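You operate a simulated robot arm through the tools that you are given. There is no shell and no other tool.

Carry out the task below with a simulated robot arm. There is one attempt and no reset: what you move stays moved.

JOB
Get power and air ready on the cable bench.
Fine: blue plug in the blue socket, then the grey isolator on; black coupling on the teal outlet, then the teal valve open.

It is judged by the outcome, as a careful person would: the job done as asked, and still so three seconds after it is handed in. It fails if anything else is knocked over, pushed out of place, dropped, spilled or broken.

ROBOT AND FRAMES
A 6-joint arm with a two-finger parallel gripper on a trunk, on a base that drives. Base frame: it is fixed to the floor where the robot stands at the start and does not move with it; the origin is under the middle of the robot, x ahead of it, y to its left, z up. Readings come in m, degrees, newtons and seconds.
Its first joint turns from -166.0 to 166.0 degrees. Places, roughly: black coupling (3x3x7 cm) [0.1, -4, 1]; blue plug (4x4x7 cm) [0, -3.6, 0.9]; blue socket of the cable bench [0.1, -3.6, 0.9]; grey isolator [0.1, -3.4, 0.9]; teal outlet [0.2, -3.9, 0.9]; teal valve on the cable bench [0, -3.8, 0.9]. Payload 3.91 kg.
The TCP is the grasp point between the finger pads, 0.03 m short of the fingertips. In the tool frame z runs along the fingers and y along their closing line. The gripper opens to 0.11 m. The fingers are 0.02 m wide and 0.01 m thick; the gripper's body (0.048 by 0.112 m) begins 0.055 m behind the TCP.
Orientation is that of the tool frame in the base frame, as [roll, pitch, yaw] about the fixed x, y, z axes, in that order (R = Rz(yaw) Ry(pitch) Rx(roll)). With the fingers straight down and closing along the base's y, the tool's x points along the base's -x, its y along +y and its z along -z.

CONTROLS
- The arm moves only by the tool servo_tool. Its argument "targets" is a list of rows, each an object (a shift or turn left out is 0, a gripper value left out holds the last) with "gripper": the finger opening in m, from 0 to 0.11; "delta_pos": the shift along the tool's x, y, z in units of 250 mm (1.0 is 250 mm), a list of three; "angular": the turn, a rotation vector about the tool's x, y, z in units of 45 degrees (1.0 is 45 degrees), a list of three. In form: [{"gripper": gripper, "delta_pos": [tx, ty, tz], "angular": [wx, wy, wz]}, ...]. A call has 1 to 20 rows; each row is the pose to reach, as a shift and turn from the pose commanded when the call began, along the tool's axes at that moment. A call with a number of a shift or a turn outside -1 to 1 is refused whole. Each row takes 0.2 s and may step no farther than 0.05 m and 8.6 degrees from the row before; otherwise, or with a gripper value out of range, the whole call is refused. A pose out of reach is approached as far as the arm can. The call stops where the force on the tool passes 40 N (or 10 N more than at its start, if that is more) or the arm is blocked; 0.2 s more then pass. The fingers move at their own pace (about 0.108 m/s each) and stop on an object; they squeeze with about 40 N. The grip force told is the motor's: it shows also when the fingers shut on nothing. Time passes only in rows, and 0.2 s behind the last, so rows that repeat a pose let the fingers close. It gives the time, the measured TCP pose, the force on the tool (base axes), the opening and the grip force at its end, in the units of the frame above (readings bear some noise), with the torque about the TCP (base axes, N m) and any sound that the robot's microphone picked up.
- Cameras (640 x 400 px; columns grow to the right, rows downward): "scene" is now at [0.7314, 0.1983, 1.2366]; the picture's right is [0.00, -0.17, -0.99], its down [-0.88, 0.47, -0.08] and it looks along [0.48, 0.86, -0.15] (base axes); focal length 214 px, centre (320, 200). "wrist" rides on the gripper at [0.072, 0.017, -0.103] in the tool frame; the picture's right is [-0.23, 0.97, 0.00], its down [-0.76, -0.18, -0.62] and it looks along [-0.61, -0.14, 0.78] (tool axes); focal length 222 px, centre (320, 200).
- snapshot(camera): a new picture of that camera. The clock stands still meanwhile.
- drive_base(legs): drives the robot by 1 to 6 legs, each [ahead, left, turn to the left] in m, m and degrees, along the robot's own axes; the way and the turn of a leg run together, so that a leg with both is an arc; at most 1.5 m and 180 degrees a leg. The arm and the cameras ride along, it lands a little off, and it stops where it bumps. It gives what a move gives.
- head_to(pan, tilt): turns the head with the scene camera to pan (to the left, within 80 degrees either way) and tilt (down, from -29 to 69), counted from straight ahead of the robot. It gives what a move gives.
- probe_pixels(camera, pixels): there is no depth. For up to 12 entries [column, row, z] of the newest picture of that camera ("zoom" is the newest enlarged one), the place [x, y] in the base frame at which the ray of that pixel passes the height z, good to about 0.002 m, but the place of the scene camera against the robot may be out by one fixed shift of up to 0.018 m in any direction. The clock stands still meanwhile.
- zoom(camera, box): a new picture of the part [left, top, right, bottom] of that camera's present view, enlarged. The clock stands still meanwhile.
- close_job(): hands the job in; it is judged then, once.

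Unless the task says otherwise, let go and move clear before handing in.

The tools are called after "Emit:" by a JSON object that holds its "op" and its "data". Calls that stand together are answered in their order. servo_tool: Moves the arm, as the interface text tells. Its arguments: {"type":"object","properties":{"targets":{"type":"array"}},"required":["targets"]} The other tools are called the same way: drive_base (legs) drives the base; head_to (pan, tilt) turns the head that bears the scene camera; snapshot (camera) takes a picture; probe_pixels (camera, pixels) gives the place at which the rays of pixels pass given heights; zoom (camera, box) takes an enlarged picture of a part of a camera's view; close_job () hands the job in.

At the start:

```text
clock: 0.0
tcp_pos: [0.5791, 0.122, 1.1126]
tool_rot: [-180.0, 0.0, -180.0]
contact_force: [-0.6, 0.2, 0.0]
moment: [0.0, -0.01, 0.02]
finger_gap: 0.1099
grip_force: 0.1
robot x, y, heading: [-0.0005, 0.0012, 0.1]
head pan, tilt: [80.2, -28.6]
```

scene: 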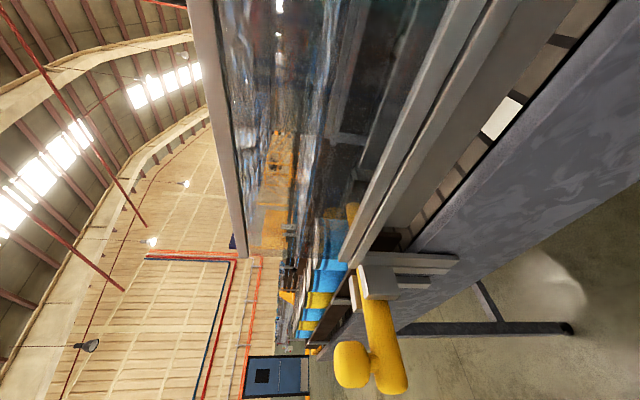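
wrist: 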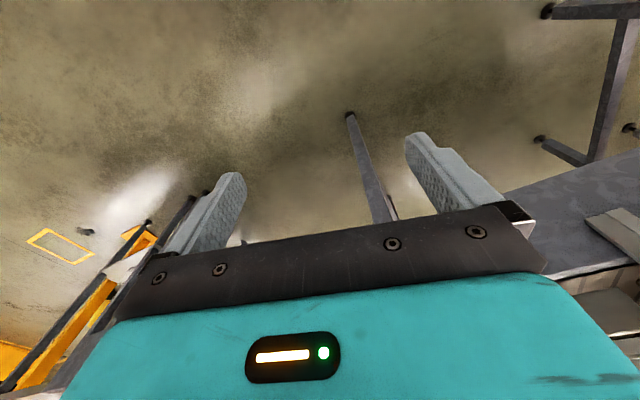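

The scene picture is rotated (its right points down), showing some glass-fronted machine on the left side. I'll turn the head toward the right, where the bench lies at about y=-3.7.

Emit:
{"op": "head_to", "data": {"pan": -75, "tilt": 10}}

```text
clock: 2.4
tcp_pos: [0.5787, 0.1214, 1.1118]
tool_rot: [179.9, 0.0, 180.0]
contact_force: [-0.7, -0.2, 0.1]
moment: [-0.02, -0.01, 0.01]
finger_gap: 0.1101
grip_force: 0.1
robot x, y, heading: [0.0021, 0.0057, -0.3]
head pan, tilt: [-75.0, 10.0]
```

Emit:
{"op": "snapshot", "data": {"camera": "scene"}}

Emit:
{"op": "snapshot", "data": {"camera": "wrist"}}

```text
taken
```

scene: 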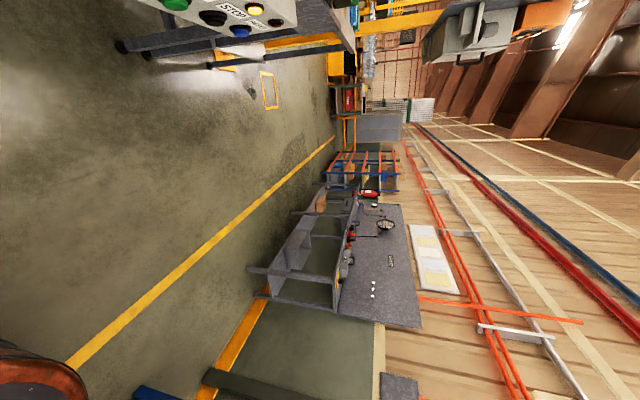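

```text
taken
```

wrist: 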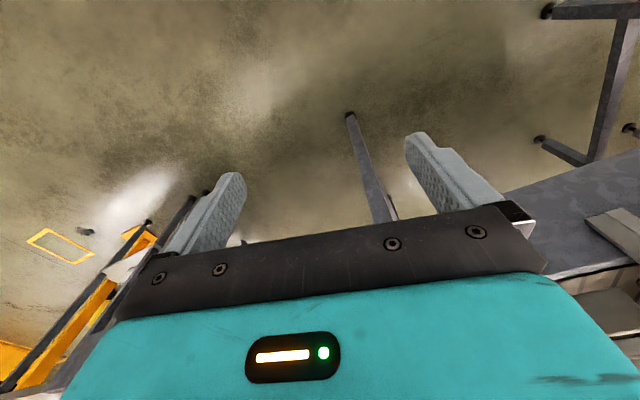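

The bench is seen at about (370,240), floor at the left of the picture (picture right is up). Before turning, I check what stands ahead of and around the robot.

Emit:
{"op": "head_to", "data": {"pan": -30, "tilt": 30}}

Emit:
{"op": "snapshot", "data": {"camera": "scene"}}

Emit:
{"op": "head_to", "data": {"pan": 20, "tilt": 40}}

Emit:
{"op": "snapshot", "data": {"camera": "scene"}}

```text
clock: 3.5
tcp_pos: [0.5802, 0.1224, 1.1123]
tool_rot: [-180.0, 0.1, -179.9]
contact_force: [-0.6, -0.5, 0.7]
moment: [0.0, -0.02, 0.02]
finger_gap: 0.1101
grip_force: 0.1
robot x, y, heading: [0.0007, 0.0024, -0.1]
head pan, tilt: [-30.0, 30.0]
```

```text
taken
```

scene: 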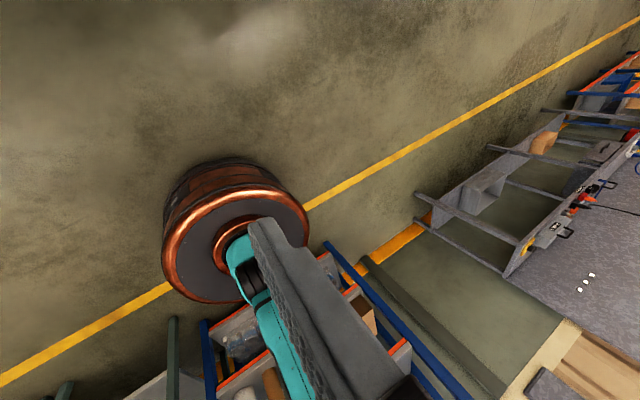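

```text
clock: 4.7
tcp_pos: [0.5795, 0.1225, 1.1112]
tool_rot: [180.0, 0.0, 179.9]
contact_force: [-0.4, -0.7, -0.1]
moment: [0.05, -0.02, 0.01]
finger_gap: 0.1099
grip_force: 0.0
robot x, y, heading: [0.0008, 0.0016, 0.1]
head pan, tilt: [20.0, 40.0]
```

```text
taken
```

scene: 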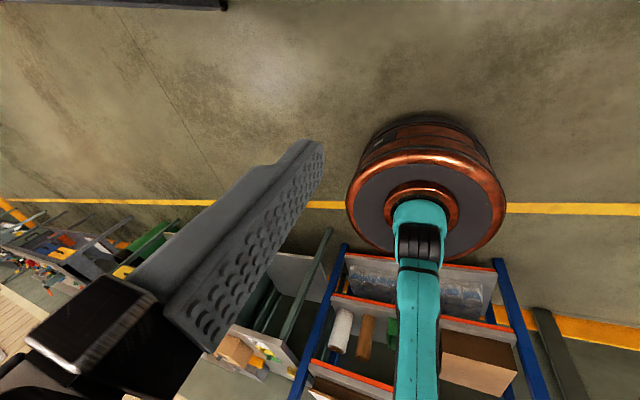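

This camera view is oddly oriented: the copper disc at (430,220) appears to be the robot's base seen from above with the arm's finger near (280,200). I'll probe pixels at several heights to work out the camera's true position and axes.

Emit:
{"op": "probe_pixels", "data": {"camera": "scene", "pixels": [[320, 200, 0], [320, 200, 0.5], [320, 200, 1.0], [430, 220, 0], [430, 220, 0.5], [430, 220, 0.8], [430, 380, 0.8], [430, 120, 0], [320, 140, 1.1], [320, 140, 0.8], [630, 200, 0], [320, 10, 0]]}}

Emit:
{"op": "snapshot", "data": {"camera": "wrist"}}

```text
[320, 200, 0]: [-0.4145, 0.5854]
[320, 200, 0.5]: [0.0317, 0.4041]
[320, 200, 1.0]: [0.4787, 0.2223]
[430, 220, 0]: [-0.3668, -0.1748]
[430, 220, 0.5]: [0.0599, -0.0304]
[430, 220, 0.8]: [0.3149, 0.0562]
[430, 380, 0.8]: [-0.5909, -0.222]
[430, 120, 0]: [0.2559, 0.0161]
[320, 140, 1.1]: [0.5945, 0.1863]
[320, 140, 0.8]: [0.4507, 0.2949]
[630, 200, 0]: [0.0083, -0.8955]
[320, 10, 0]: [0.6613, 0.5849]
```

```text
taken
```

wrist: 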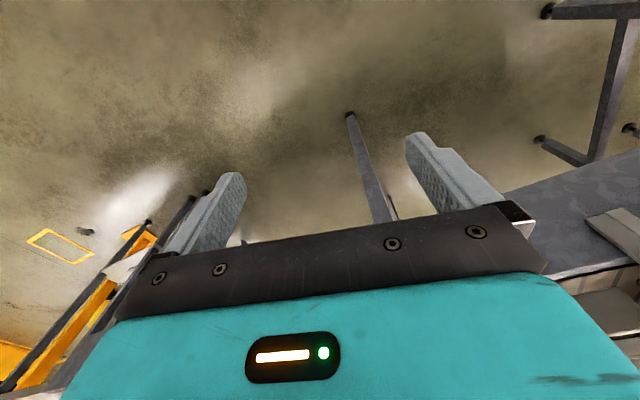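

The rays show the scene camera is beside the gripper at about (0.63, 0.16, 1.17), with "ahead" pointing down; the left finger tip is at (320,140). I'll draw the arm back 0.15 m to make turning safer and see whether the scene camera rides along with it.

Emit:
{"op": "servo_tool", "data": {"targets": [{"gripper": 0.11, "delta_pos": [0.15, 0, 0], "angular": [0, 0, 0]}, {"delta_pos": [0.3, 0, 0]}, {"delta_pos": [0.45, 0, 0]}, {"delta_pos": [0.6, 0, 0]}, {"delta_pos": [0.6, 0, 0]}]}}

Emit:
{"op": "snapshot", "data": {"camera": "scene"}}

Emit:
{"op": "probe_pixels", "data": {"camera": "scene", "pixels": [[320, 200, 0], [320, 200, 1.0], [430, 220, 0], [430, 220, 0.8]]}}

```text
clock: 5.9
tcp_pos: [0.4283, 0.1221, 1.1101]
tool_rot: [179.9, 0.0, -180.0]
contact_force: [0.1, 0.4, 0.0]
moment: [-0.01, 0.01, -0.02]
finger_gap: 0.1099
grip_force: 0.1
robot x, y, heading: [0.0015, 0.0012, -0.0]
head pan, tilt: [20.0, 40.0]
```

```text
taken
```

scene: 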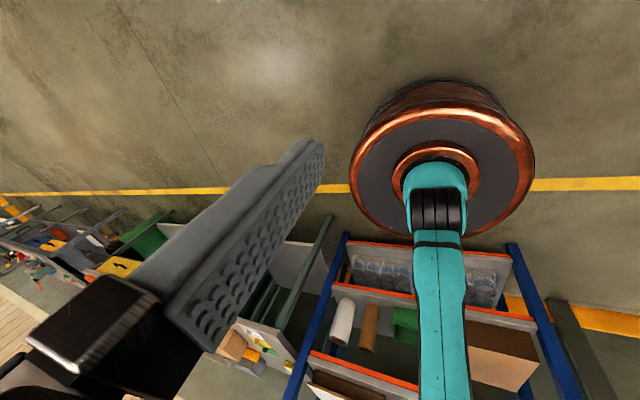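

```text
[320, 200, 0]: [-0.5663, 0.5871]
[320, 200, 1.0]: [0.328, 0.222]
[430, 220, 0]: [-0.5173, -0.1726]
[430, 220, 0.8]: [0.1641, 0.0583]
```

The scene camera rides on the gripper (its "ahead" is the tool's z axis). I'll aim it to -y again and zoom on the spot where the bench should appear, near (360,190).

Emit:
{"op": "head_to", "data": {"pan": -78, "tilt": 4}}

Emit:
{"op": "snapshot", "data": {"camera": "scene"}}

Emit:
{"op": "probe_pixels", "data": {"camera": "scene", "pixels": [[320, 200, 0], [320, 200, 1.0], [220, 20, 0.5], [220, 20, 0.9], [430, 300, 2], [430, 300, 3], [250, 200, 0], [250, 100, 0]]}}

Emit:
{"op": "zoom", "data": {"camera": "scene", "box": [260, 100, 460, 300]}}

```text
clock: 7.7
tcp_pos: [0.4288, 0.1226, 1.11]
tool_rot: [-179.9, 0.0, -180.0]
contact_force: [-0.9, 0.2, -0.3]
moment: [-0.01, 0.01, 0.01]
finger_gap: 0.1102
grip_force: 0.0
robot x, y, heading: [0.0009, 0.002, -0.0]
head pan, tilt: [-78.0, 4.0]
```

```text
taken
```

scene: 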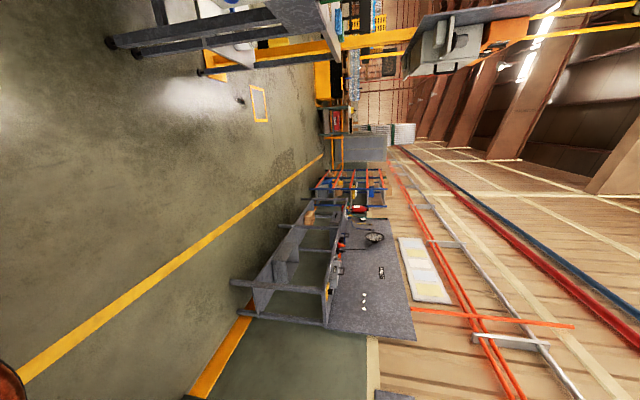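

```text
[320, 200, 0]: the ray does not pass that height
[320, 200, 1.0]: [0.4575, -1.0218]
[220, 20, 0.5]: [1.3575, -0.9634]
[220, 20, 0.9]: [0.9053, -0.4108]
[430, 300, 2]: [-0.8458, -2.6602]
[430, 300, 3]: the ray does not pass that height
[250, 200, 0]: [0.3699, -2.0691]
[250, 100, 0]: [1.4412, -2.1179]
```

```text
2.00 times, centred on (360, 200) of scene
```

zoom: 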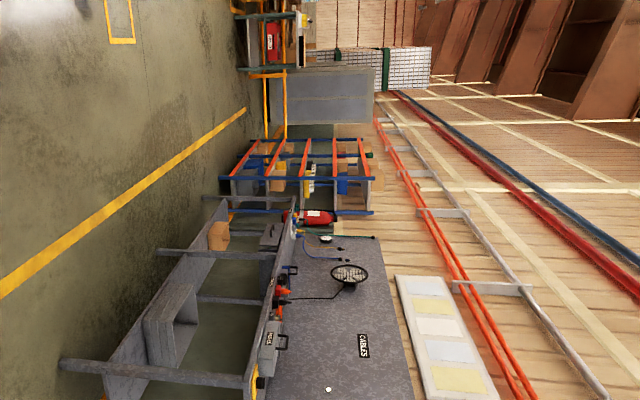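

The cable bench (panel lettered CABLES, box lettered POWER at zoom (270,335)) stands with its back to the wall and faces +x. I probe its edges.

Emit:
{"op": "probe_pixels", "data": {"camera": "zoom", "pixels": [[245, 390, 0.88], [270, 335, 0.95], [290, 225, 0.88], [65, 365, 0.0], [160, 252, 0.0], [205, 197, 0.0], [290, 268, 0.9], [330, 215, 0.95], [40, 270, 0], [240, 115, 0], [280, 300, 0.9], [320, 240, 1.0]]}}

```text
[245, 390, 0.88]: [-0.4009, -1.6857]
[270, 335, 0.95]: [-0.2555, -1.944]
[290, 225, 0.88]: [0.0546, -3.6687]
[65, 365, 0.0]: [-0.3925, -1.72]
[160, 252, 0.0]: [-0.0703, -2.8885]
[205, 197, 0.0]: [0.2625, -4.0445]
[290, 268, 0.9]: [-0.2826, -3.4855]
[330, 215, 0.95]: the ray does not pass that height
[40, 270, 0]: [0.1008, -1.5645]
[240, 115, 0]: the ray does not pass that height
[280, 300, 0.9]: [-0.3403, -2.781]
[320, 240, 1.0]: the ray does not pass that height
```

Bench front legs lie along (-0.39,-1.72)→(0.26,-4.04), so the bench faces heading about -164° reversed; the table with the STOP panel has feet near (1.1,-0.7) and (1.2,-1.2). I turn right 90° in place with the arm drawn in and look again.

Emit:
{"op": "drive_base", "data": {"legs": [[0, 0, -90]]}}

Emit:
{"op": "snapshot", "data": {"camera": "wrist"}}

Emit:
{"op": "snapshot", "data": {"camera": "scene"}}

```text
clock: 11.9
tcp_pos: [0.1112, -0.4305, 1.1103]
tool_rot: [-180.0, 0.0, 88.7]
contact_force: [-0.8, 0.2, 0.7]
moment: [-0.02, 0.02, 0.01]
finger_gap: 0.11
grip_force: 0.1
robot x, y, heading: [0.0013, 0.001, -91.5]
head pan, tilt: [-78.0, 4.0]
```

```text
taken
```

wrist: 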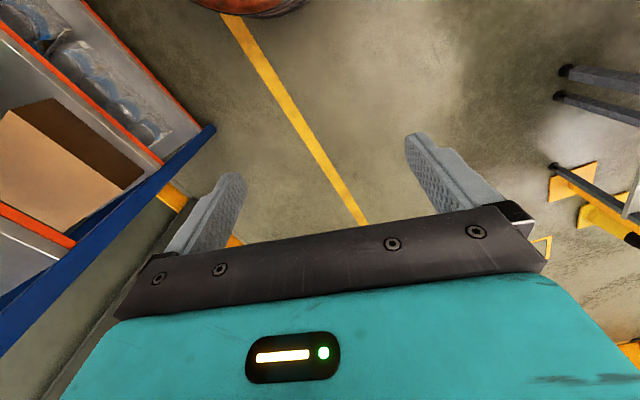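

```text
taken
```

scene: 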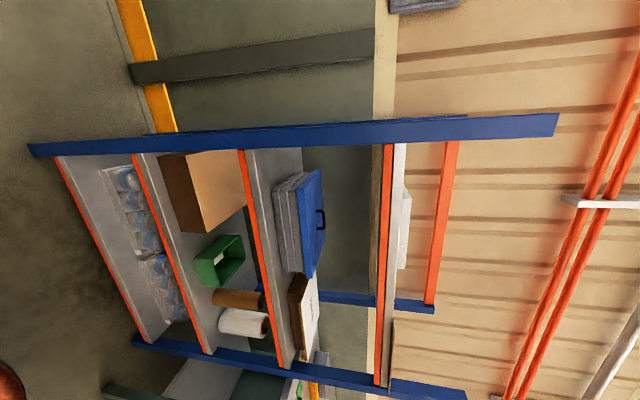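

The shelf is on the right now and the way ahead (wrist picture, floor around (330,120)) looks clear. I tip the tool forward about 56° so that both cameras look ahead.

Emit:
{"op": "servo_tool", "data": {"targets": [{"delta_pos": [-0.05, 0, 0], "angular": [0, -0.18, 0]}, {"delta_pos": [-0.1, 0, -0.04], "angular": [0, -0.36, 0]}, {"delta_pos": [-0.15, 0, -0.08], "angular": [0, -0.54, 0]}, {"delta_pos": [-0.2, 0, -0.12], "angular": [0, -0.72, 0]}, {"delta_pos": [-0.25, 0, -0.16], "angular": [0, -0.9, 0]}, {"delta_pos": [-0.25, 0, -0.16], "angular": [0, -1.0, 0]}]}}

Emit:
{"op": "head_to", "data": {"pan": 0, "tilt": -15}}

Emit:
{"op": "snapshot", "data": {"camera": "scene"}}

Emit:
{"op": "snapshot", "data": {"camera": "wrist"}}

```text
clock: 13.3
tcp_pos: [0.112, -0.4936, 1.1503]
tool_rot: [179.9, 45.1, 88.6]
contact_force: [0.6, 0.6, -0.8]
moment: [-0.02, 0.02, -0.02]
finger_gap: 0.11
grip_force: 0.0
robot x, y, heading: [0.0004, -0.0007, -91.4]
head pan, tilt: [-78.0, 4.0]
```

```text
clock: 14.8
tcp_pos: [0.1109, -0.4946, 1.1504]
tool_rot: [179.9, 45.0, 88.6]
contact_force: [-0.5, -0.9, 0.3]
moment: [-0.01, -0.01, -0.04]
finger_gap: 0.1099
grip_force: 0.0
robot x, y, heading: [0.0007, 0.0008, -91.3]
head pan, tilt: [0.0, -15.0]
```

```text
taken
```

scene: 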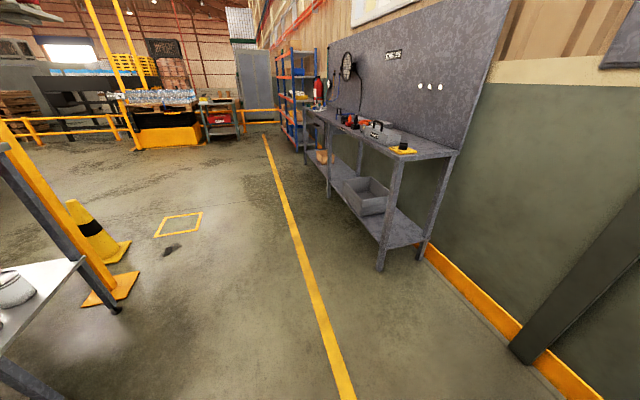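

```text
taken
```

wrist: 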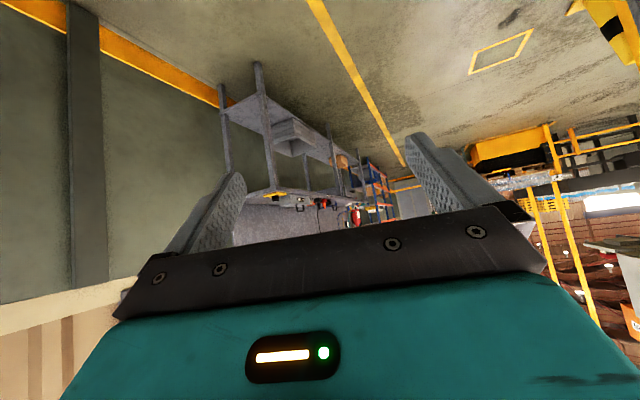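

Now the view is upright: bench on the right (380,180), aisle clear, a table foot at (115,310) and cone base at (110,250) on the left. I probe these to plan the drive.

Emit:
{"op": "probe_pixels", "data": {"camera": "scene", "pixels": [[117, 312, 0], [80, 258, 0.9], [130, 250, 0], [380, 268, 0], [423, 258, 0], [329, 197, 0], [306, 150, 0], [460, 155, 0.88], [306, 112, 0.88], [350, 395, 0], [270, 140, 0], [403, 150, 0.9]]}}

Emit:
{"op": "zoom", "data": {"camera": "scene", "box": [280, 20, 520, 170]}}

```text
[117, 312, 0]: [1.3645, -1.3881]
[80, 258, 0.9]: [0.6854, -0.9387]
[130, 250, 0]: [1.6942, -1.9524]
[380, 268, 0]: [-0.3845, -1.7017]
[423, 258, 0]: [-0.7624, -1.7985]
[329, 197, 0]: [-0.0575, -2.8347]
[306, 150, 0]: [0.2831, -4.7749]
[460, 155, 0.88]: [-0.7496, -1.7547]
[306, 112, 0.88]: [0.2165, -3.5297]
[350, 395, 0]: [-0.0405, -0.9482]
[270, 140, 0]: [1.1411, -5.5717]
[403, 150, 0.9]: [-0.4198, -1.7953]
```

```text
2.67 times, centred on (400, 95) of scene
```

zoom: 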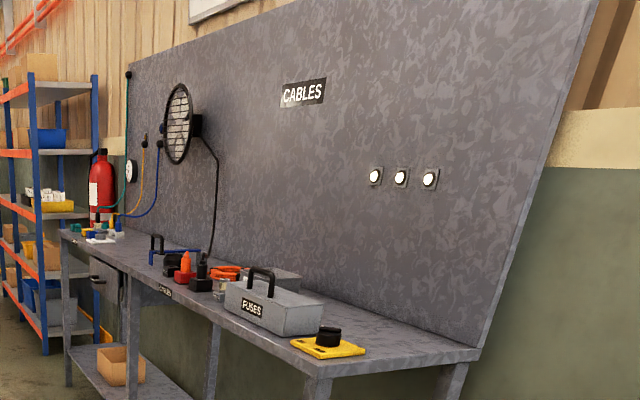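

The far end of the bench has the hoses/cables and fixtures I need; the table corner at (0.69,-0.94) is the only tight place. I drive along a dog-leg through the aisle to about (0.83,-3.0).

Emit:
{"op": "drive_base", "data": {"legs": [[1.0, 0.1, 0], [0.8, 0.37, 0], [0.9, 0.4, 0]]}}

Emit:
{"op": "head_to", "data": {"pan": -30, "tilt": -15}}

Emit:
{"op": "snapshot", "data": {"camera": "scene"}}

```text
clock: 29.1
tcp_pos: [0.9336, -3.2332, 1.1497]
tool_rot: [-180.0, 45.0, 89.2]
contact_force: [-0.1, -0.4, 0.1]
moment: [0.0, 0.0, 0.0]
finger_gap: 0.11
grip_force: 0.1
robot x, y, heading: [0.8202, -2.743, -91.0]
head pan, tilt: [0.0, -15.0]
```

```text
clock: 30.1
tcp_pos: [0.9346, -3.2337, 1.1488]
tool_rot: [-180.0, 45.0, 89.2]
contact_force: [-0.1, 0.6, 0.3]
moment: [-0.01, -0.01, 0.01]
finger_gap: 0.1101
grip_force: 0.0
robot x, y, heading: [0.8194, -2.7401, -90.8]
head pan, tilt: [-30.0, -15.0]
```

```text
taken
```

scene: 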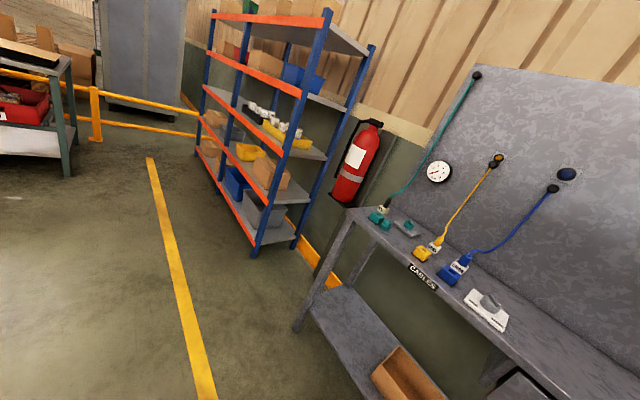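

The working end of the bench is in view: blue plug/socket about (455,268), grey isolator (490,305), teal things (380,215) and (408,228). I zoom in on them.

Emit:
{"op": "zoom", "data": {"camera": "scene", "box": [350, 180, 530, 340]}}

Emit:
{"op": "probe_pixels", "data": {"camera": "scene", "pixels": [[448, 280, 0.88], [490, 310, 0.88], [378, 220, 0.88], [406, 230, 0.88], [350, 208, 0.88], [420, 280, 0.85], [300, 330, 0], [421, 256, 0.88]]}}

```text
2.50 times, centred on (440, 260) of scene
```

zoom: 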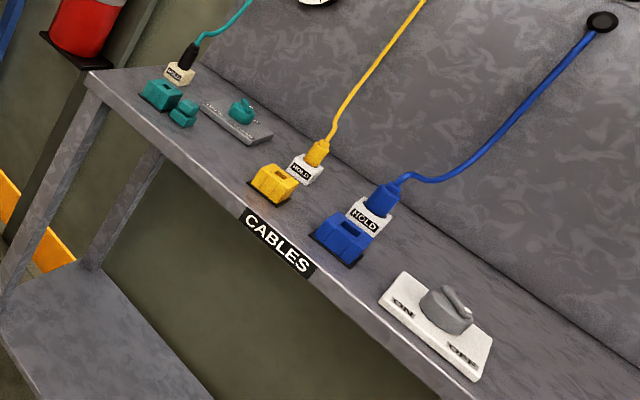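

```text
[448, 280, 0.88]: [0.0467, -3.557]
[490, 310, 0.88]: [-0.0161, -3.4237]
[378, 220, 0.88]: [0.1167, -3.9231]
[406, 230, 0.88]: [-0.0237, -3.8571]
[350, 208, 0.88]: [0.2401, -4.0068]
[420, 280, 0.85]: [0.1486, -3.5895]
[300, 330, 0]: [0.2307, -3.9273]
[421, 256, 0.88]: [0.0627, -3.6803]
```

I see it all: blue plug in a white HOLD cradle behind the blue socket, grey rotary isolator with ON/OFF plate, black coupling on a teal hose in its holder, teal outlet, teal valve plate. I turn to face the bench and slide left to stand in front of them.

Emit:
{"op": "drive_base", "data": {"legs": [[0, 0, -73.3], [0.0, 0.7, 0], [0.28, 0, 0]]}}

Emit:
{"op": "head_to", "data": {"pan": 0, "tilt": 10}}

Emit:
{"op": "snapshot", "data": {"camera": "scene"}}

Emit:
{"op": "snapshot", "data": {"camera": "wrist"}}

```text
clock: 38.6
tcp_pos: [0.2815, -3.7266, 1.1491]
tool_rot: [-180.0, 45.0, 14.4]
contact_force: [-1.2, -0.4, -0.4]
moment: [0.01, -0.01, -0.02]
finger_gap: 0.1098
grip_force: 0.0
robot x, y, heading: [0.7267, -3.4853, -165.2]
head pan, tilt: [-30.0, -15.0]
```

```text
clock: 39.6
tcp_pos: [0.2815, -3.7252, 1.1486]
tool_rot: [180.0, 45.0, 14.4]
contact_force: [-1.2, 0.1, -0.2]
moment: [-0.02, -0.01, 0.02]
finger_gap: 0.1096
grip_force: 0.1
robot x, y, heading: [0.7243, -3.483, -165.3]
head pan, tilt: [0.0, 10.0]
```

```text
taken
```

scene: 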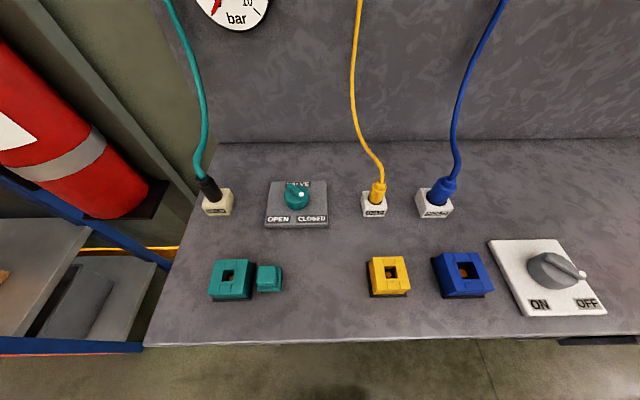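

```text
taken
```

wrist: 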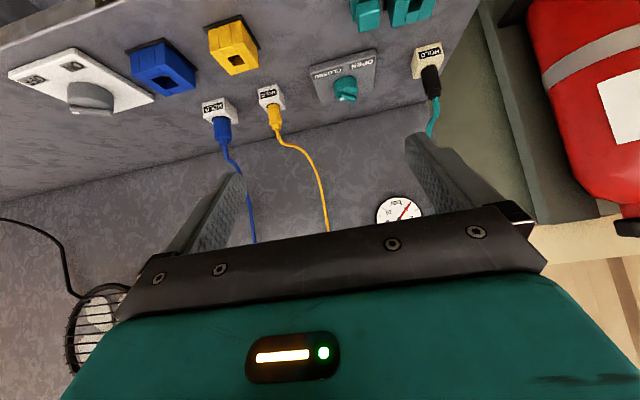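

Excellent upright view: sockets with square openings on top, isolator knob pointing to OFF, valve knob pointing to CLOSED side. I zoom on both parts.

Emit:
{"op": "zoom", "data": {"camera": "scene", "box": [180, 150, 340, 310]}}

Emit:
{"op": "zoom", "data": {"camera": "scene", "box": [350, 150, 620, 330]}}

Emit:
{"op": "probe_pixels", "data": {"camera": "zoom", "pixels": [[320, 200, 0.88], [320, 200, 1.2], [100, 300, 0.88]]}}

```text
2.50 times, centred on (260, 230) of scene
```

zoom: 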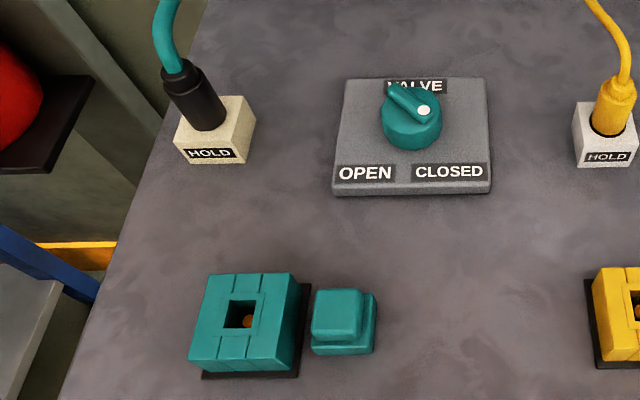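

```text
2.22 times, centred on (485, 240) of scene
```

zoom: 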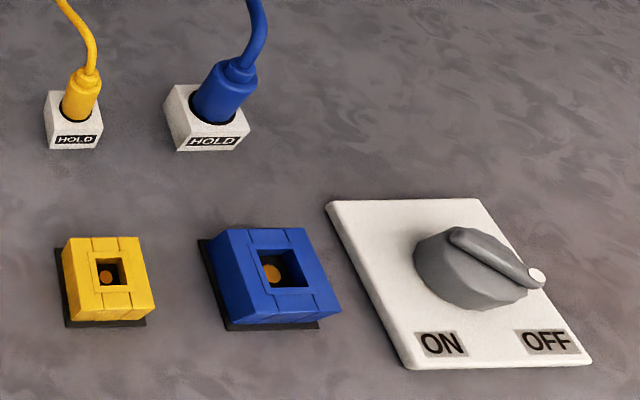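

```text
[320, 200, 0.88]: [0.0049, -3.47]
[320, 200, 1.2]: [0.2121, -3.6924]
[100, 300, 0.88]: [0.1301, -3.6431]
```

Isolator dot points to OFF (zoom (537,275)) and valve dot to the CLOSED side (425,110); both need turning clockwise seen from above. Now I take wrist zooms to measure positions with the trustworthy camera.

Emit:
{"op": "zoom", "data": {"camera": "wrist", "box": [0, 0, 260, 162]}}

Emit:
{"op": "probe_pixels", "data": {"camera": "zoom", "pixels": [[320, 200, 0.88], [320, 200, 1.1]]}}

Emit:
{"op": "zoom", "data": {"camera": "wrist", "box": [260, 0, 480, 137]}}

```text
2.46 times, centred on (130, 81) of wrist
```

zoom: 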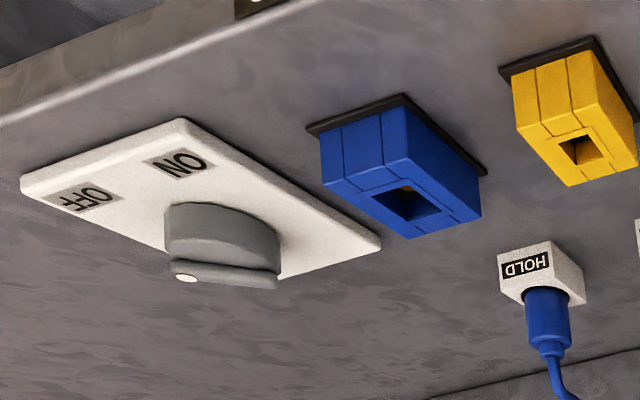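

```text
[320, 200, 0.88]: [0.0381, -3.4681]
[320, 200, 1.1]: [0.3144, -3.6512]
```

```text
2.91 times, centred on (370, 68) of wrist
```

zoom: 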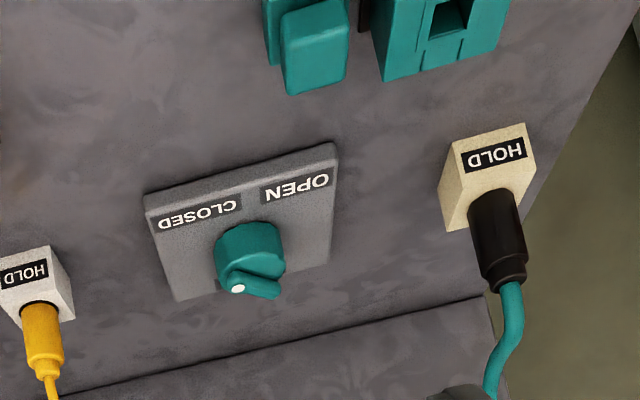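

Next I bring the tool upright (pointing down) and 0.226 m to the right, so it stands just in front of the blue socket and plug, for close measurement.

Emit:
{"op": "servo_tool", "data": {"targets": [{"delta_pos": [0, -0.15, 0], "angular": [0, 0.17, 0]}, {"delta_pos": [0, -0.3, 0], "angular": [0, 0.34, 0]}, {"delta_pos": [0, -0.45, 0], "angular": [0, 0.51, 0]}, {"delta_pos": [0, -0.6, 0], "angular": [0, 0.68, 0]}, {"delta_pos": [0, -0.75, 0], "angular": [0, 0.85, 0]}, {"delta_pos": [0, -0.9, 0], "angular": [0, 1.0, 0]}, {"delta_pos": [0, -0.9, 0], "angular": [0, 1.0, 0]}]}}

Emit:
{"op": "head_to", "data": {"pan": 0, "tilt": -10}}

Emit:
{"op": "snapshot", "data": {"camera": "scene"}}

Emit:
{"op": "snapshot", "data": {"camera": "wrist"}}

```text
clock: 41.2
tcp_pos: [0.2239, -3.5096, 1.1495]
tool_rot: [-180.0, 0.0, 14.4]
contact_force: [0.1, 0.4, -0.1]
moment: [0.01, -0.01, -0.01]
finger_gap: 0.11
grip_force: 0.0
robot x, y, heading: [0.7274, -3.4845, -165.6]
head pan, tilt: [0.0, 10.0]
```

```text
clock: 42.0
tcp_pos: [0.2234, -3.5109, 1.1502]
tool_rot: [180.0, -0.1, 14.4]
contact_force: [0.0, 0.1, -0.3]
moment: [0.01, -0.01, 0.01]
finger_gap: 0.1099
grip_force: 0.0
robot x, y, heading: [0.7256, -3.4821, -165.8]
head pan, tilt: [0.0, -10.0]
```

```text
taken
```

scene: 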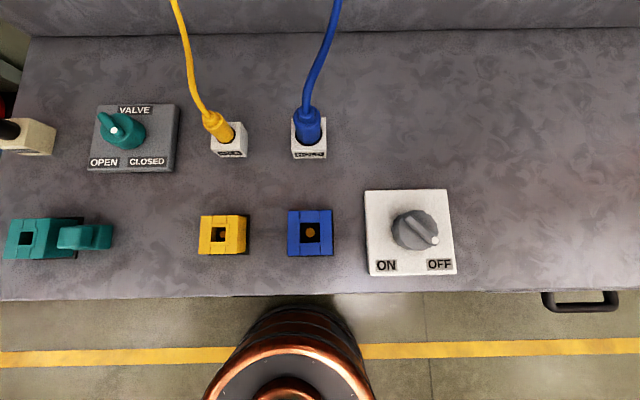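

```text
taken
```

wrist: 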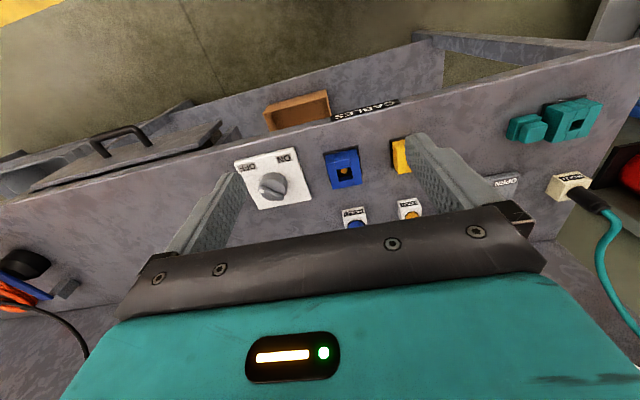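

Now both cameras look down on the fixtures. I zoom for exact pixels on the blue plug, socket and isolator.

Emit:
{"op": "zoom", "data": {"camera": "scene", "box": [270, 90, 470, 290]}}

Emit:
{"op": "probe_pixels", "data": {"camera": "scene", "pixels": [[320, 200, 0.88], [320, 200, 1.1], [100, 200, 0.88], [100, 200, 1.1], [0, 300, 0.88], [540, 292, 0.88], [310, 232, 0.88], [310, 232, 0.92]]}}

Emit:
{"op": "zoom", "data": {"camera": "wrist", "box": [220, 120, 420, 245]}}

Emit:
{"op": "probe_pixels", "data": {"camera": "wrist", "pixels": [[345, 172, 0.88], [345, 172, 0.92], [345, 172, 1.1], [150, 160, 0.88], [330, 125, 0.88], [610, 48, 0.88]]}}

```text
2.00 times, centred on (370, 190) of scene
```

zoom: 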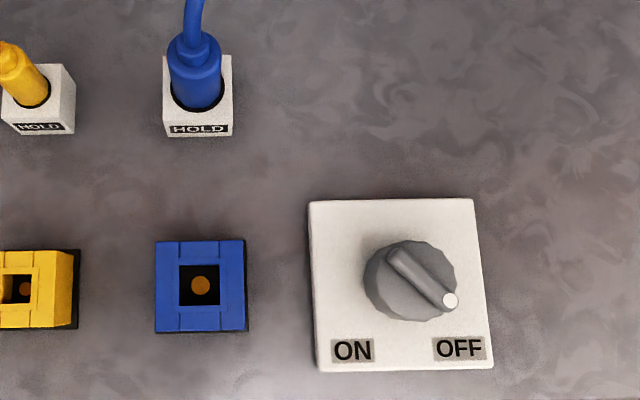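

```text
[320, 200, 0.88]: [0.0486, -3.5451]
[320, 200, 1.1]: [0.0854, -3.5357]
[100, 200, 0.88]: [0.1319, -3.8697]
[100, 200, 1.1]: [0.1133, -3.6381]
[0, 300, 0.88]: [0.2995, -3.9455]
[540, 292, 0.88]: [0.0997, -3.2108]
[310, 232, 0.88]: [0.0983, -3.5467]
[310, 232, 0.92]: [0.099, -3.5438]
```

```text
3.20 times, centred on (320, 182) of wrist
```

zoom: 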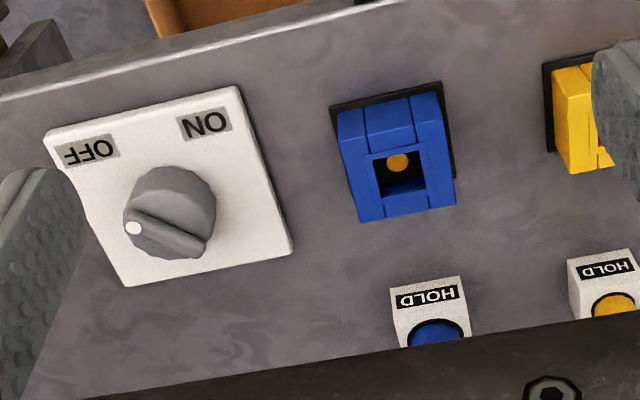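

```text
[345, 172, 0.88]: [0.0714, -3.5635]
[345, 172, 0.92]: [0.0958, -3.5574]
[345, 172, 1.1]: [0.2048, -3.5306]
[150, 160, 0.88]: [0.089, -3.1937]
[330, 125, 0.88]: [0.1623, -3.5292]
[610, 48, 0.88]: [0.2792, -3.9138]
```

Socket hole is at wrist pixel (344,174) and scene (310,232); bench yaw works out to about 15.3°. I move 0.09 m ahead and 0.05 m down with a small yaw correction to triangulate heights from a second wrist view.

Emit:
{"op": "servo_tool", "data": {"targets": [{"delta_pos": [-0.18, 0, 0.1], "angular": [0, 0, -0.02]}, {"delta_pos": [-0.36, 0, 0.2], "angular": [0, 0, -0.02]}, {"delta_pos": [-0.36, 0, 0.2], "angular": [0, 0, -0.02]}]}}

Emit:
{"op": "snapshot", "data": {"camera": "wrist"}}

Emit:
{"op": "zoom", "data": {"camera": "wrist", "box": [220, 60, 420, 185]}}

Emit:
{"op": "snapshot", "data": {"camera": "scene"}}

```text
refused: row 1 steps farther than a row can; nothing moved
```

```text
taken
```

wrist: 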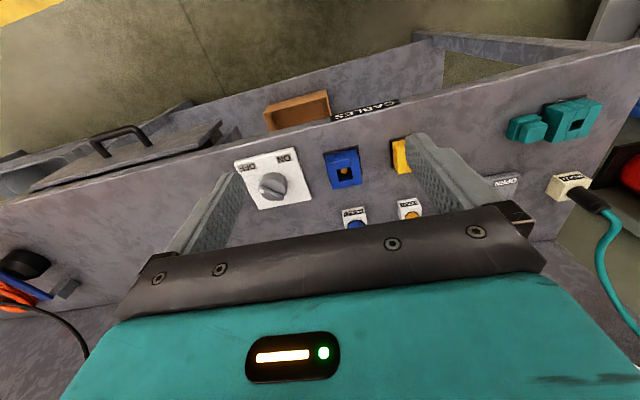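

```text
3.20 times, centred on (320, 122) of wrist
```

zoom: 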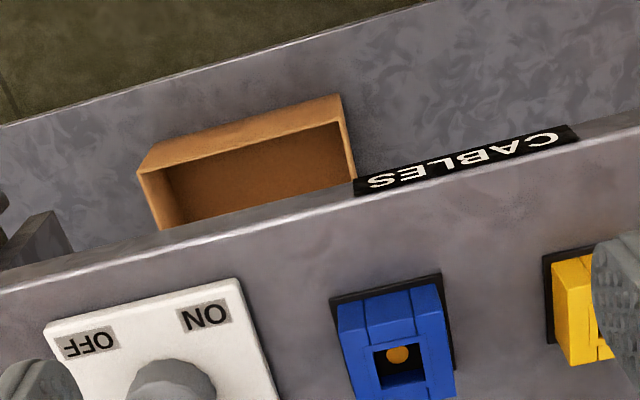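

```text
taken
```

scene: 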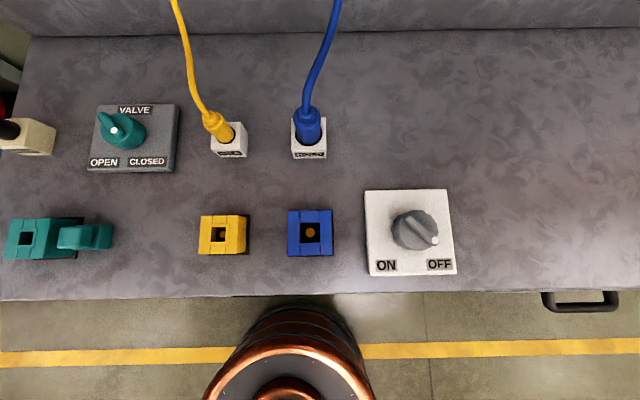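

The move was refused because the first step was 0.0515 m; nothing moved. I repeat it with three smaller steps.

Emit:
{"op": "servo_tool", "data": {"targets": [{"delta_pos": [-0.12, 0, 0.067], "angular": [0, 0, -0.02]}, {"delta_pos": [-0.24, 0, 0.133], "angular": [0, 0, -0.02]}, {"delta_pos": [-0.36, 0, 0.2], "angular": [0, 0, -0.02]}, {"delta_pos": [-0.36, 0, 0.2], "angular": [0, 0, -0.02]}]}}

Emit:
{"op": "snapshot", "data": {"camera": "wrist"}}

Emit:
{"op": "zoom", "data": {"camera": "wrist", "box": [220, 60, 420, 185]}}

Emit:
{"op": "snapshot", "data": {"camera": "scene"}}

```text
clock: 43.0
tcp_pos: [0.1378, -3.5308, 1.0994]
tool_rot: [179.9, 0.1, 15.3]
contact_force: [0.6, -0.2, -0.2]
moment: [0.0, 0.0, 0.01]
finger_gap: 0.1104
grip_force: 0.1
robot x, y, heading: [0.7247, -3.4821, -165.5]
head pan, tilt: [0.0, -10.0]
```

```text
taken
```

wrist: 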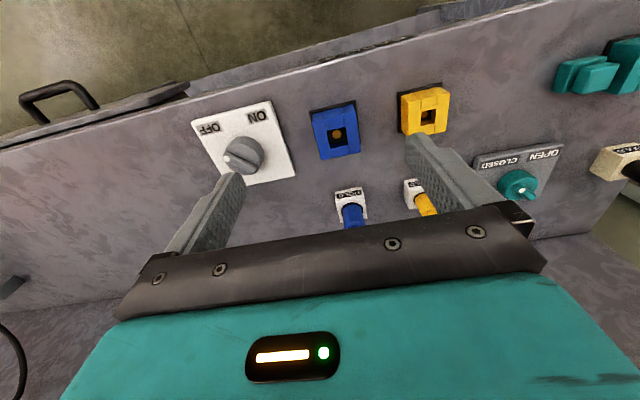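

```text
3.20 times, centred on (320, 122) of wrist
```

zoom: 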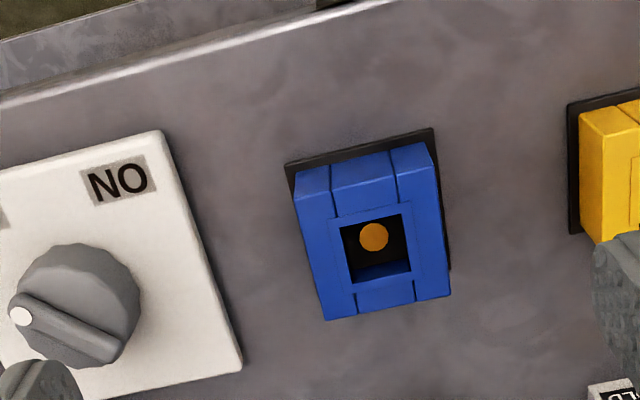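

```text
taken
```

scene: 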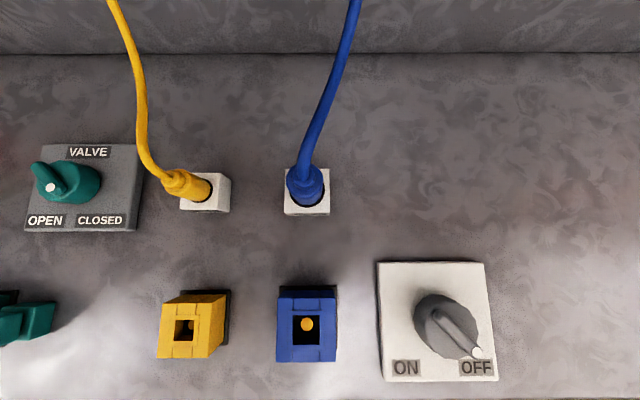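

Hole centre in this wrist view is at about (337.5,137.7); I probe the rays of the socket hole, plug and isolator knob.

Emit:
{"op": "probe_pixels", "data": {"camera": "wrist", "pixels": [[337.5, 137.7, 0.88], [337.5, 137.7, 0.92], [351, 205, 0.92], [351, 205, 0.96], [243, 156, 0.9], [226, 158, 0.9], [348, 194, 0.88], [333, 103, 0.88], [260, 110, 0.88]]}}

Emit:
{"op": "zoom", "data": {"camera": "scene", "box": [250, 120, 410, 220]}}

Emit:
{"op": "probe_pixels", "data": {"camera": "scene", "pixels": [[306.5, 330, 0.88], [306.5, 330, 0.92], [307, 205, 0.88], [307, 205, 0.92], [307, 188, 0.94], [307, 188, 0.98], [436, 325, 0.9], [436, 325, 0.93]]}}

```text
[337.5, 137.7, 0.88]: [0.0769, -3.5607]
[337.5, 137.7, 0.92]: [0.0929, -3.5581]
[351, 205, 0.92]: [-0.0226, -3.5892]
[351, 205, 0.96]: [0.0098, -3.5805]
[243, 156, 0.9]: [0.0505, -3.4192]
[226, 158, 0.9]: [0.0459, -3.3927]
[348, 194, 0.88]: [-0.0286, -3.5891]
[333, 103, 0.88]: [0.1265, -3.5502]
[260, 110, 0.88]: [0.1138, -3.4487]
```

```text
4.00 times, centred on (330, 170) of scene
```

zoom: 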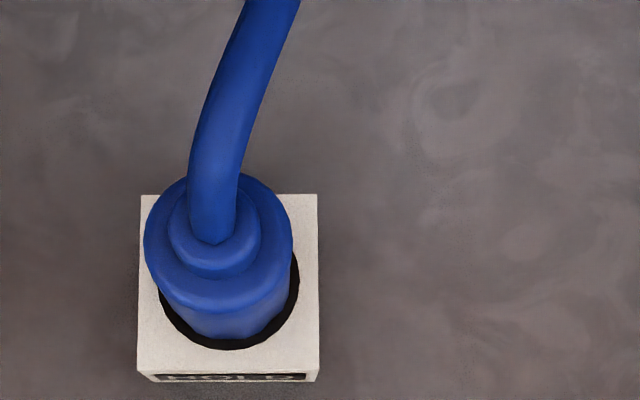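

```text
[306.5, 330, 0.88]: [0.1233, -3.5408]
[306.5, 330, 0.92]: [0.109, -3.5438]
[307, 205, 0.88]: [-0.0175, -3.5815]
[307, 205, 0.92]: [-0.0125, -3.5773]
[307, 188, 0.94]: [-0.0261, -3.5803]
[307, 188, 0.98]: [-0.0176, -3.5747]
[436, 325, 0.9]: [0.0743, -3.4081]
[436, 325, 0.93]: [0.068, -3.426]
```

Triangulated: socket top centre about (0.095,-3.558,0.924), blue plug axis about (-0.022,-3.591), directly behind it. I go to a stand-off 0.1 m from the plug with the tool tilted 30° forward, so the cable stays clear of the palm.

Emit:
{"op": "servo_tool", "data": {"targets": [{"gripper": 0.08, "delta_pos": [-0.12, 0.015, 0.05], "angular": [0, -0.167, 0]}, {"gripper": 0.08, "delta_pos": [-0.24, 0.03, 0.1], "angular": [0, -0.333, 0]}, {"gripper": 0.08, "delta_pos": [-0.36, 0.045, 0.15], "angular": [0, -0.5, 0]}, {"gripper": 0.08, "delta_pos": [-0.48, 0.06, 0.21], "angular": [0, -0.667, 0]}, {"gripper": 0.08, "delta_pos": [-0.48, 0.06, 0.21], "angular": [0, -0.667, 0]}]}}

Emit:
{"op": "snapshot", "data": {"camera": "wrist"}}

Emit:
{"op": "zoom", "data": {"camera": "wrist", "box": [220, 60, 420, 185]}}

Emit:
{"op": "snapshot", "data": {"camera": "scene"}}

```text
clock: 44.2
tcp_pos: [0.0261, -3.5764, 1.0475]
tool_rot: [180.0, 30.2, 15.3]
contact_force: [-0.4, -0.7, 0.2]
moment: [0.0, -0.02, 0.04]
finger_gap: 0.08
grip_force: 0.1
robot x, y, heading: [0.7266, -3.4805, -165.7]
head pan, tilt: [0.0, -10.0]
```

```text
taken
```

wrist: 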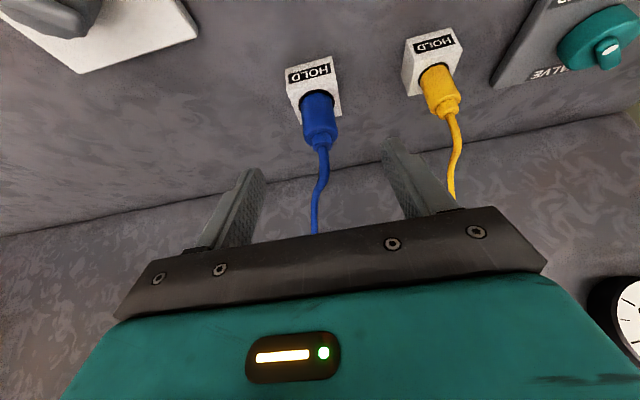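

```text
3.20 times, centred on (320, 122) of wrist
```

zoom: 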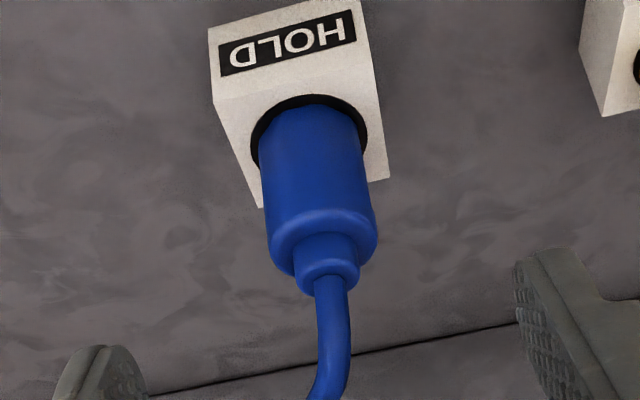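

```text
taken
```

scene: 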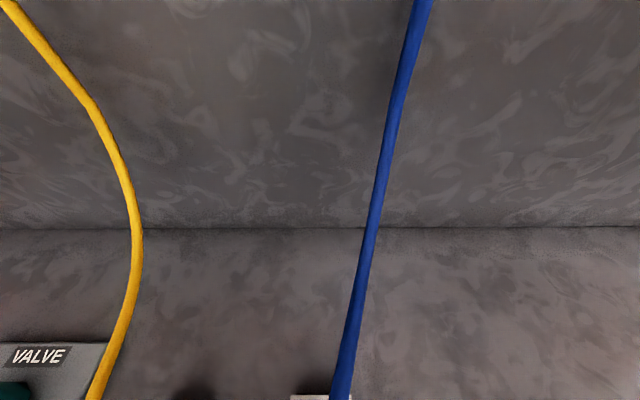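

The wrist view shows the blue plug nicely on the tool axis: collar at about (320,130), holder mouth (317,101). I probe those rays, then change to 40° tilt and move closer for a second sight.

Emit:
{"op": "probe_pixels", "data": {"camera": "wrist", "pixels": [[316.9, 100.6, 0.9], [316.9, 100.6, 0.94], [320.6, 130.3, 0.94], [320.6, 130.3, 0.98], [323, 146, 0.96], [323, 146, 1.0], [288, 60, 0.88], [288, 60, 0.92]]}}

Emit:
{"op": "servo_tool", "data": {"targets": [{"gripper": 0.07, "delta_pos": [-0.03, 0, 0.08], "angular": [0, -0.11, 0]}, {"gripper": 0.07, "delta_pos": [-0.03, 0, 0.16], "angular": [0, -0.222, 0]}, {"gripper": 0.07, "delta_pos": [-0.03, 0, 0.16], "angular": [0, -0.222, 0]}]}}

Emit:
{"op": "snapshot", "data": {"camera": "wrist"}}

Emit:
{"op": "zoom", "data": {"camera": "wrist", "box": [220, 60, 420, 185]}}

```text
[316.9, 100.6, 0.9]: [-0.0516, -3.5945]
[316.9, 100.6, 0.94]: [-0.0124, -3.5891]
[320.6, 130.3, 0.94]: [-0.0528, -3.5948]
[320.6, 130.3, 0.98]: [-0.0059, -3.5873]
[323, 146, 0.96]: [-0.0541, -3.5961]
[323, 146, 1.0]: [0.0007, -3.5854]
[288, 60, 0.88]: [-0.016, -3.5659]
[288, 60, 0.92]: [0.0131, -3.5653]
```

```text
clock: 45.0
tcp_pos: [0.0012, -3.5832, 1.0155]
tool_rot: [180.0, 40.1, 15.3]
contact_force: [0.5, -0.5, -0.5]
moment: [0.03, -0.04, 0.01]
finger_gap: 0.0697
grip_force: 0.1
robot x, y, heading: [0.7252, -3.4814, -165.5]
head pan, tilt: [0.0, -10.0]
```

```text
taken
```

wrist: 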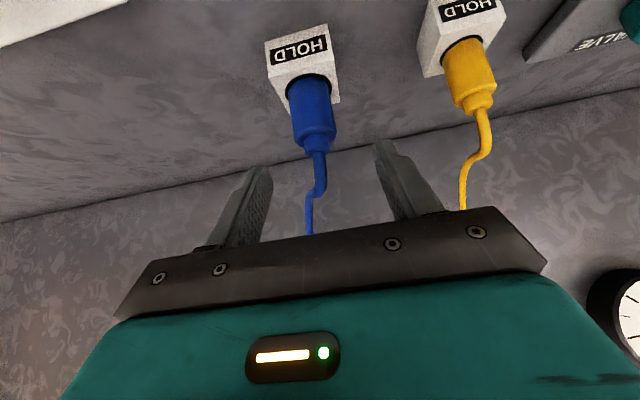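

```text
3.20 times, centred on (320, 122) of wrist
```

zoom: 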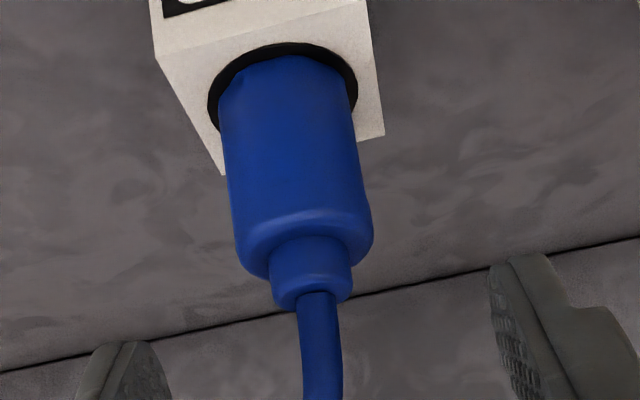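

I probe the same features (collar at (315,133), neck end at (317,152)) in this closer view.

Emit:
{"op": "probe_pixels", "data": {"camera": "wrist", "pixels": [[315.3, 133.4, 0.94], [315.3, 133.4, 0.98], [317.2, 151.6, 0.96], [317.2, 151.6, 1.0], [309, 91, 0.9], [309, 91, 0.94], [268.5, 78, 0.92], [335, 74, 0.92], [340, 102, 0.92]]}}

```text
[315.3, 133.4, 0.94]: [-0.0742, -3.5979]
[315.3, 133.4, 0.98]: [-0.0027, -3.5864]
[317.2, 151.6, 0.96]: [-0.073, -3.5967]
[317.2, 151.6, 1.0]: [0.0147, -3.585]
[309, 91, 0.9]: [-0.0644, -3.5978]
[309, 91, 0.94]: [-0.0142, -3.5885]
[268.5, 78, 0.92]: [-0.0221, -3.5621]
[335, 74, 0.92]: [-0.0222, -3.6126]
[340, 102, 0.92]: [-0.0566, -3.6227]
```

The collar triangulates to z≈0.97, neck end 0.983, holder top ≈0.932, plug axis (-0.021,-3.590). I slide down to straddle the plug body just above the holder, fingers still open, and look.

Emit:
{"op": "servo_tool", "data": {"targets": [{"gripper": 0.07, "delta_pos": [0.042, 0.003, 0.0925]}, {"gripper": 0.07, "delta_pos": [0.0844, 0.003, 0.185]}, {"gripper": 0.07, "delta_pos": [0.0844, 0.003, 0.185]}]}}

Emit:
{"op": "snapshot", "data": {"camera": "wrist"}}

Emit:
{"op": "zoom", "data": {"camera": "wrist", "box": [220, 80, 420, 205]}}

Emit:
{"op": "head_to", "data": {"pan": 0, "tilt": 45}}

Emit:
{"op": "snapshot", "data": {"camera": "scene"}}

```text
clock: 45.8
tcp_pos: [-0.012, -3.5888, 0.9651]
tool_rot: [-180.0, 40.1, 15.2]
contact_force: [-0.6, 0.3, 0.2]
moment: [-0.01, -0.01, -0.01]
finger_gap: 0.0699
grip_force: 0.1
robot x, y, heading: [0.7263, -3.4828, -165.2]
head pan, tilt: [0.0, -10.0]
```

```text
taken
```

wrist: 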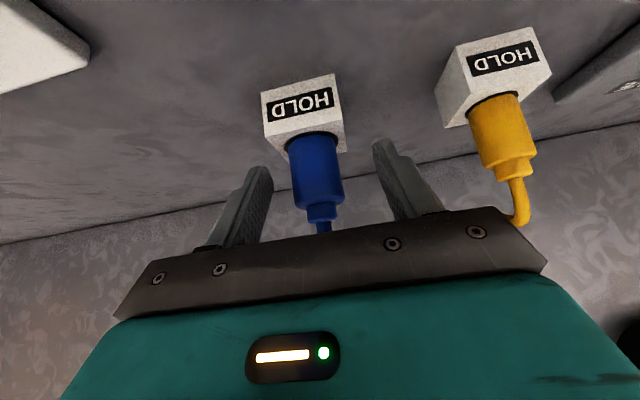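

```text
3.20 times, centred on (320, 142) of wrist
```

zoom: 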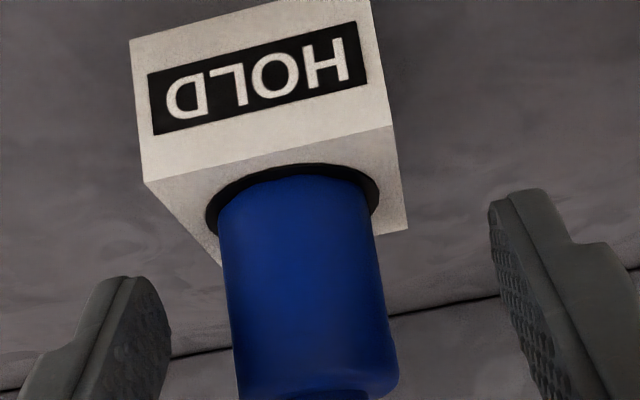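

```text
clock: 47.1
tcp_pos: [-0.012, -3.5886, 0.9639]
tool_rot: [180.0, 40.0, 15.3]
contact_force: [0.5, -0.5, 0.5]
moment: [-0.01, 0.01, 0.0]
finger_gap: 0.0701
grip_force: 0.0
robot x, y, heading: [0.729, -3.4855, -165.6]
head pan, tilt: [0.0, 45.0]
```

```text
taken
```

scene: 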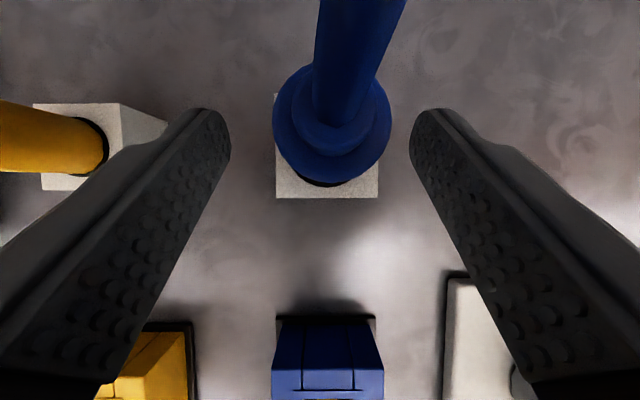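

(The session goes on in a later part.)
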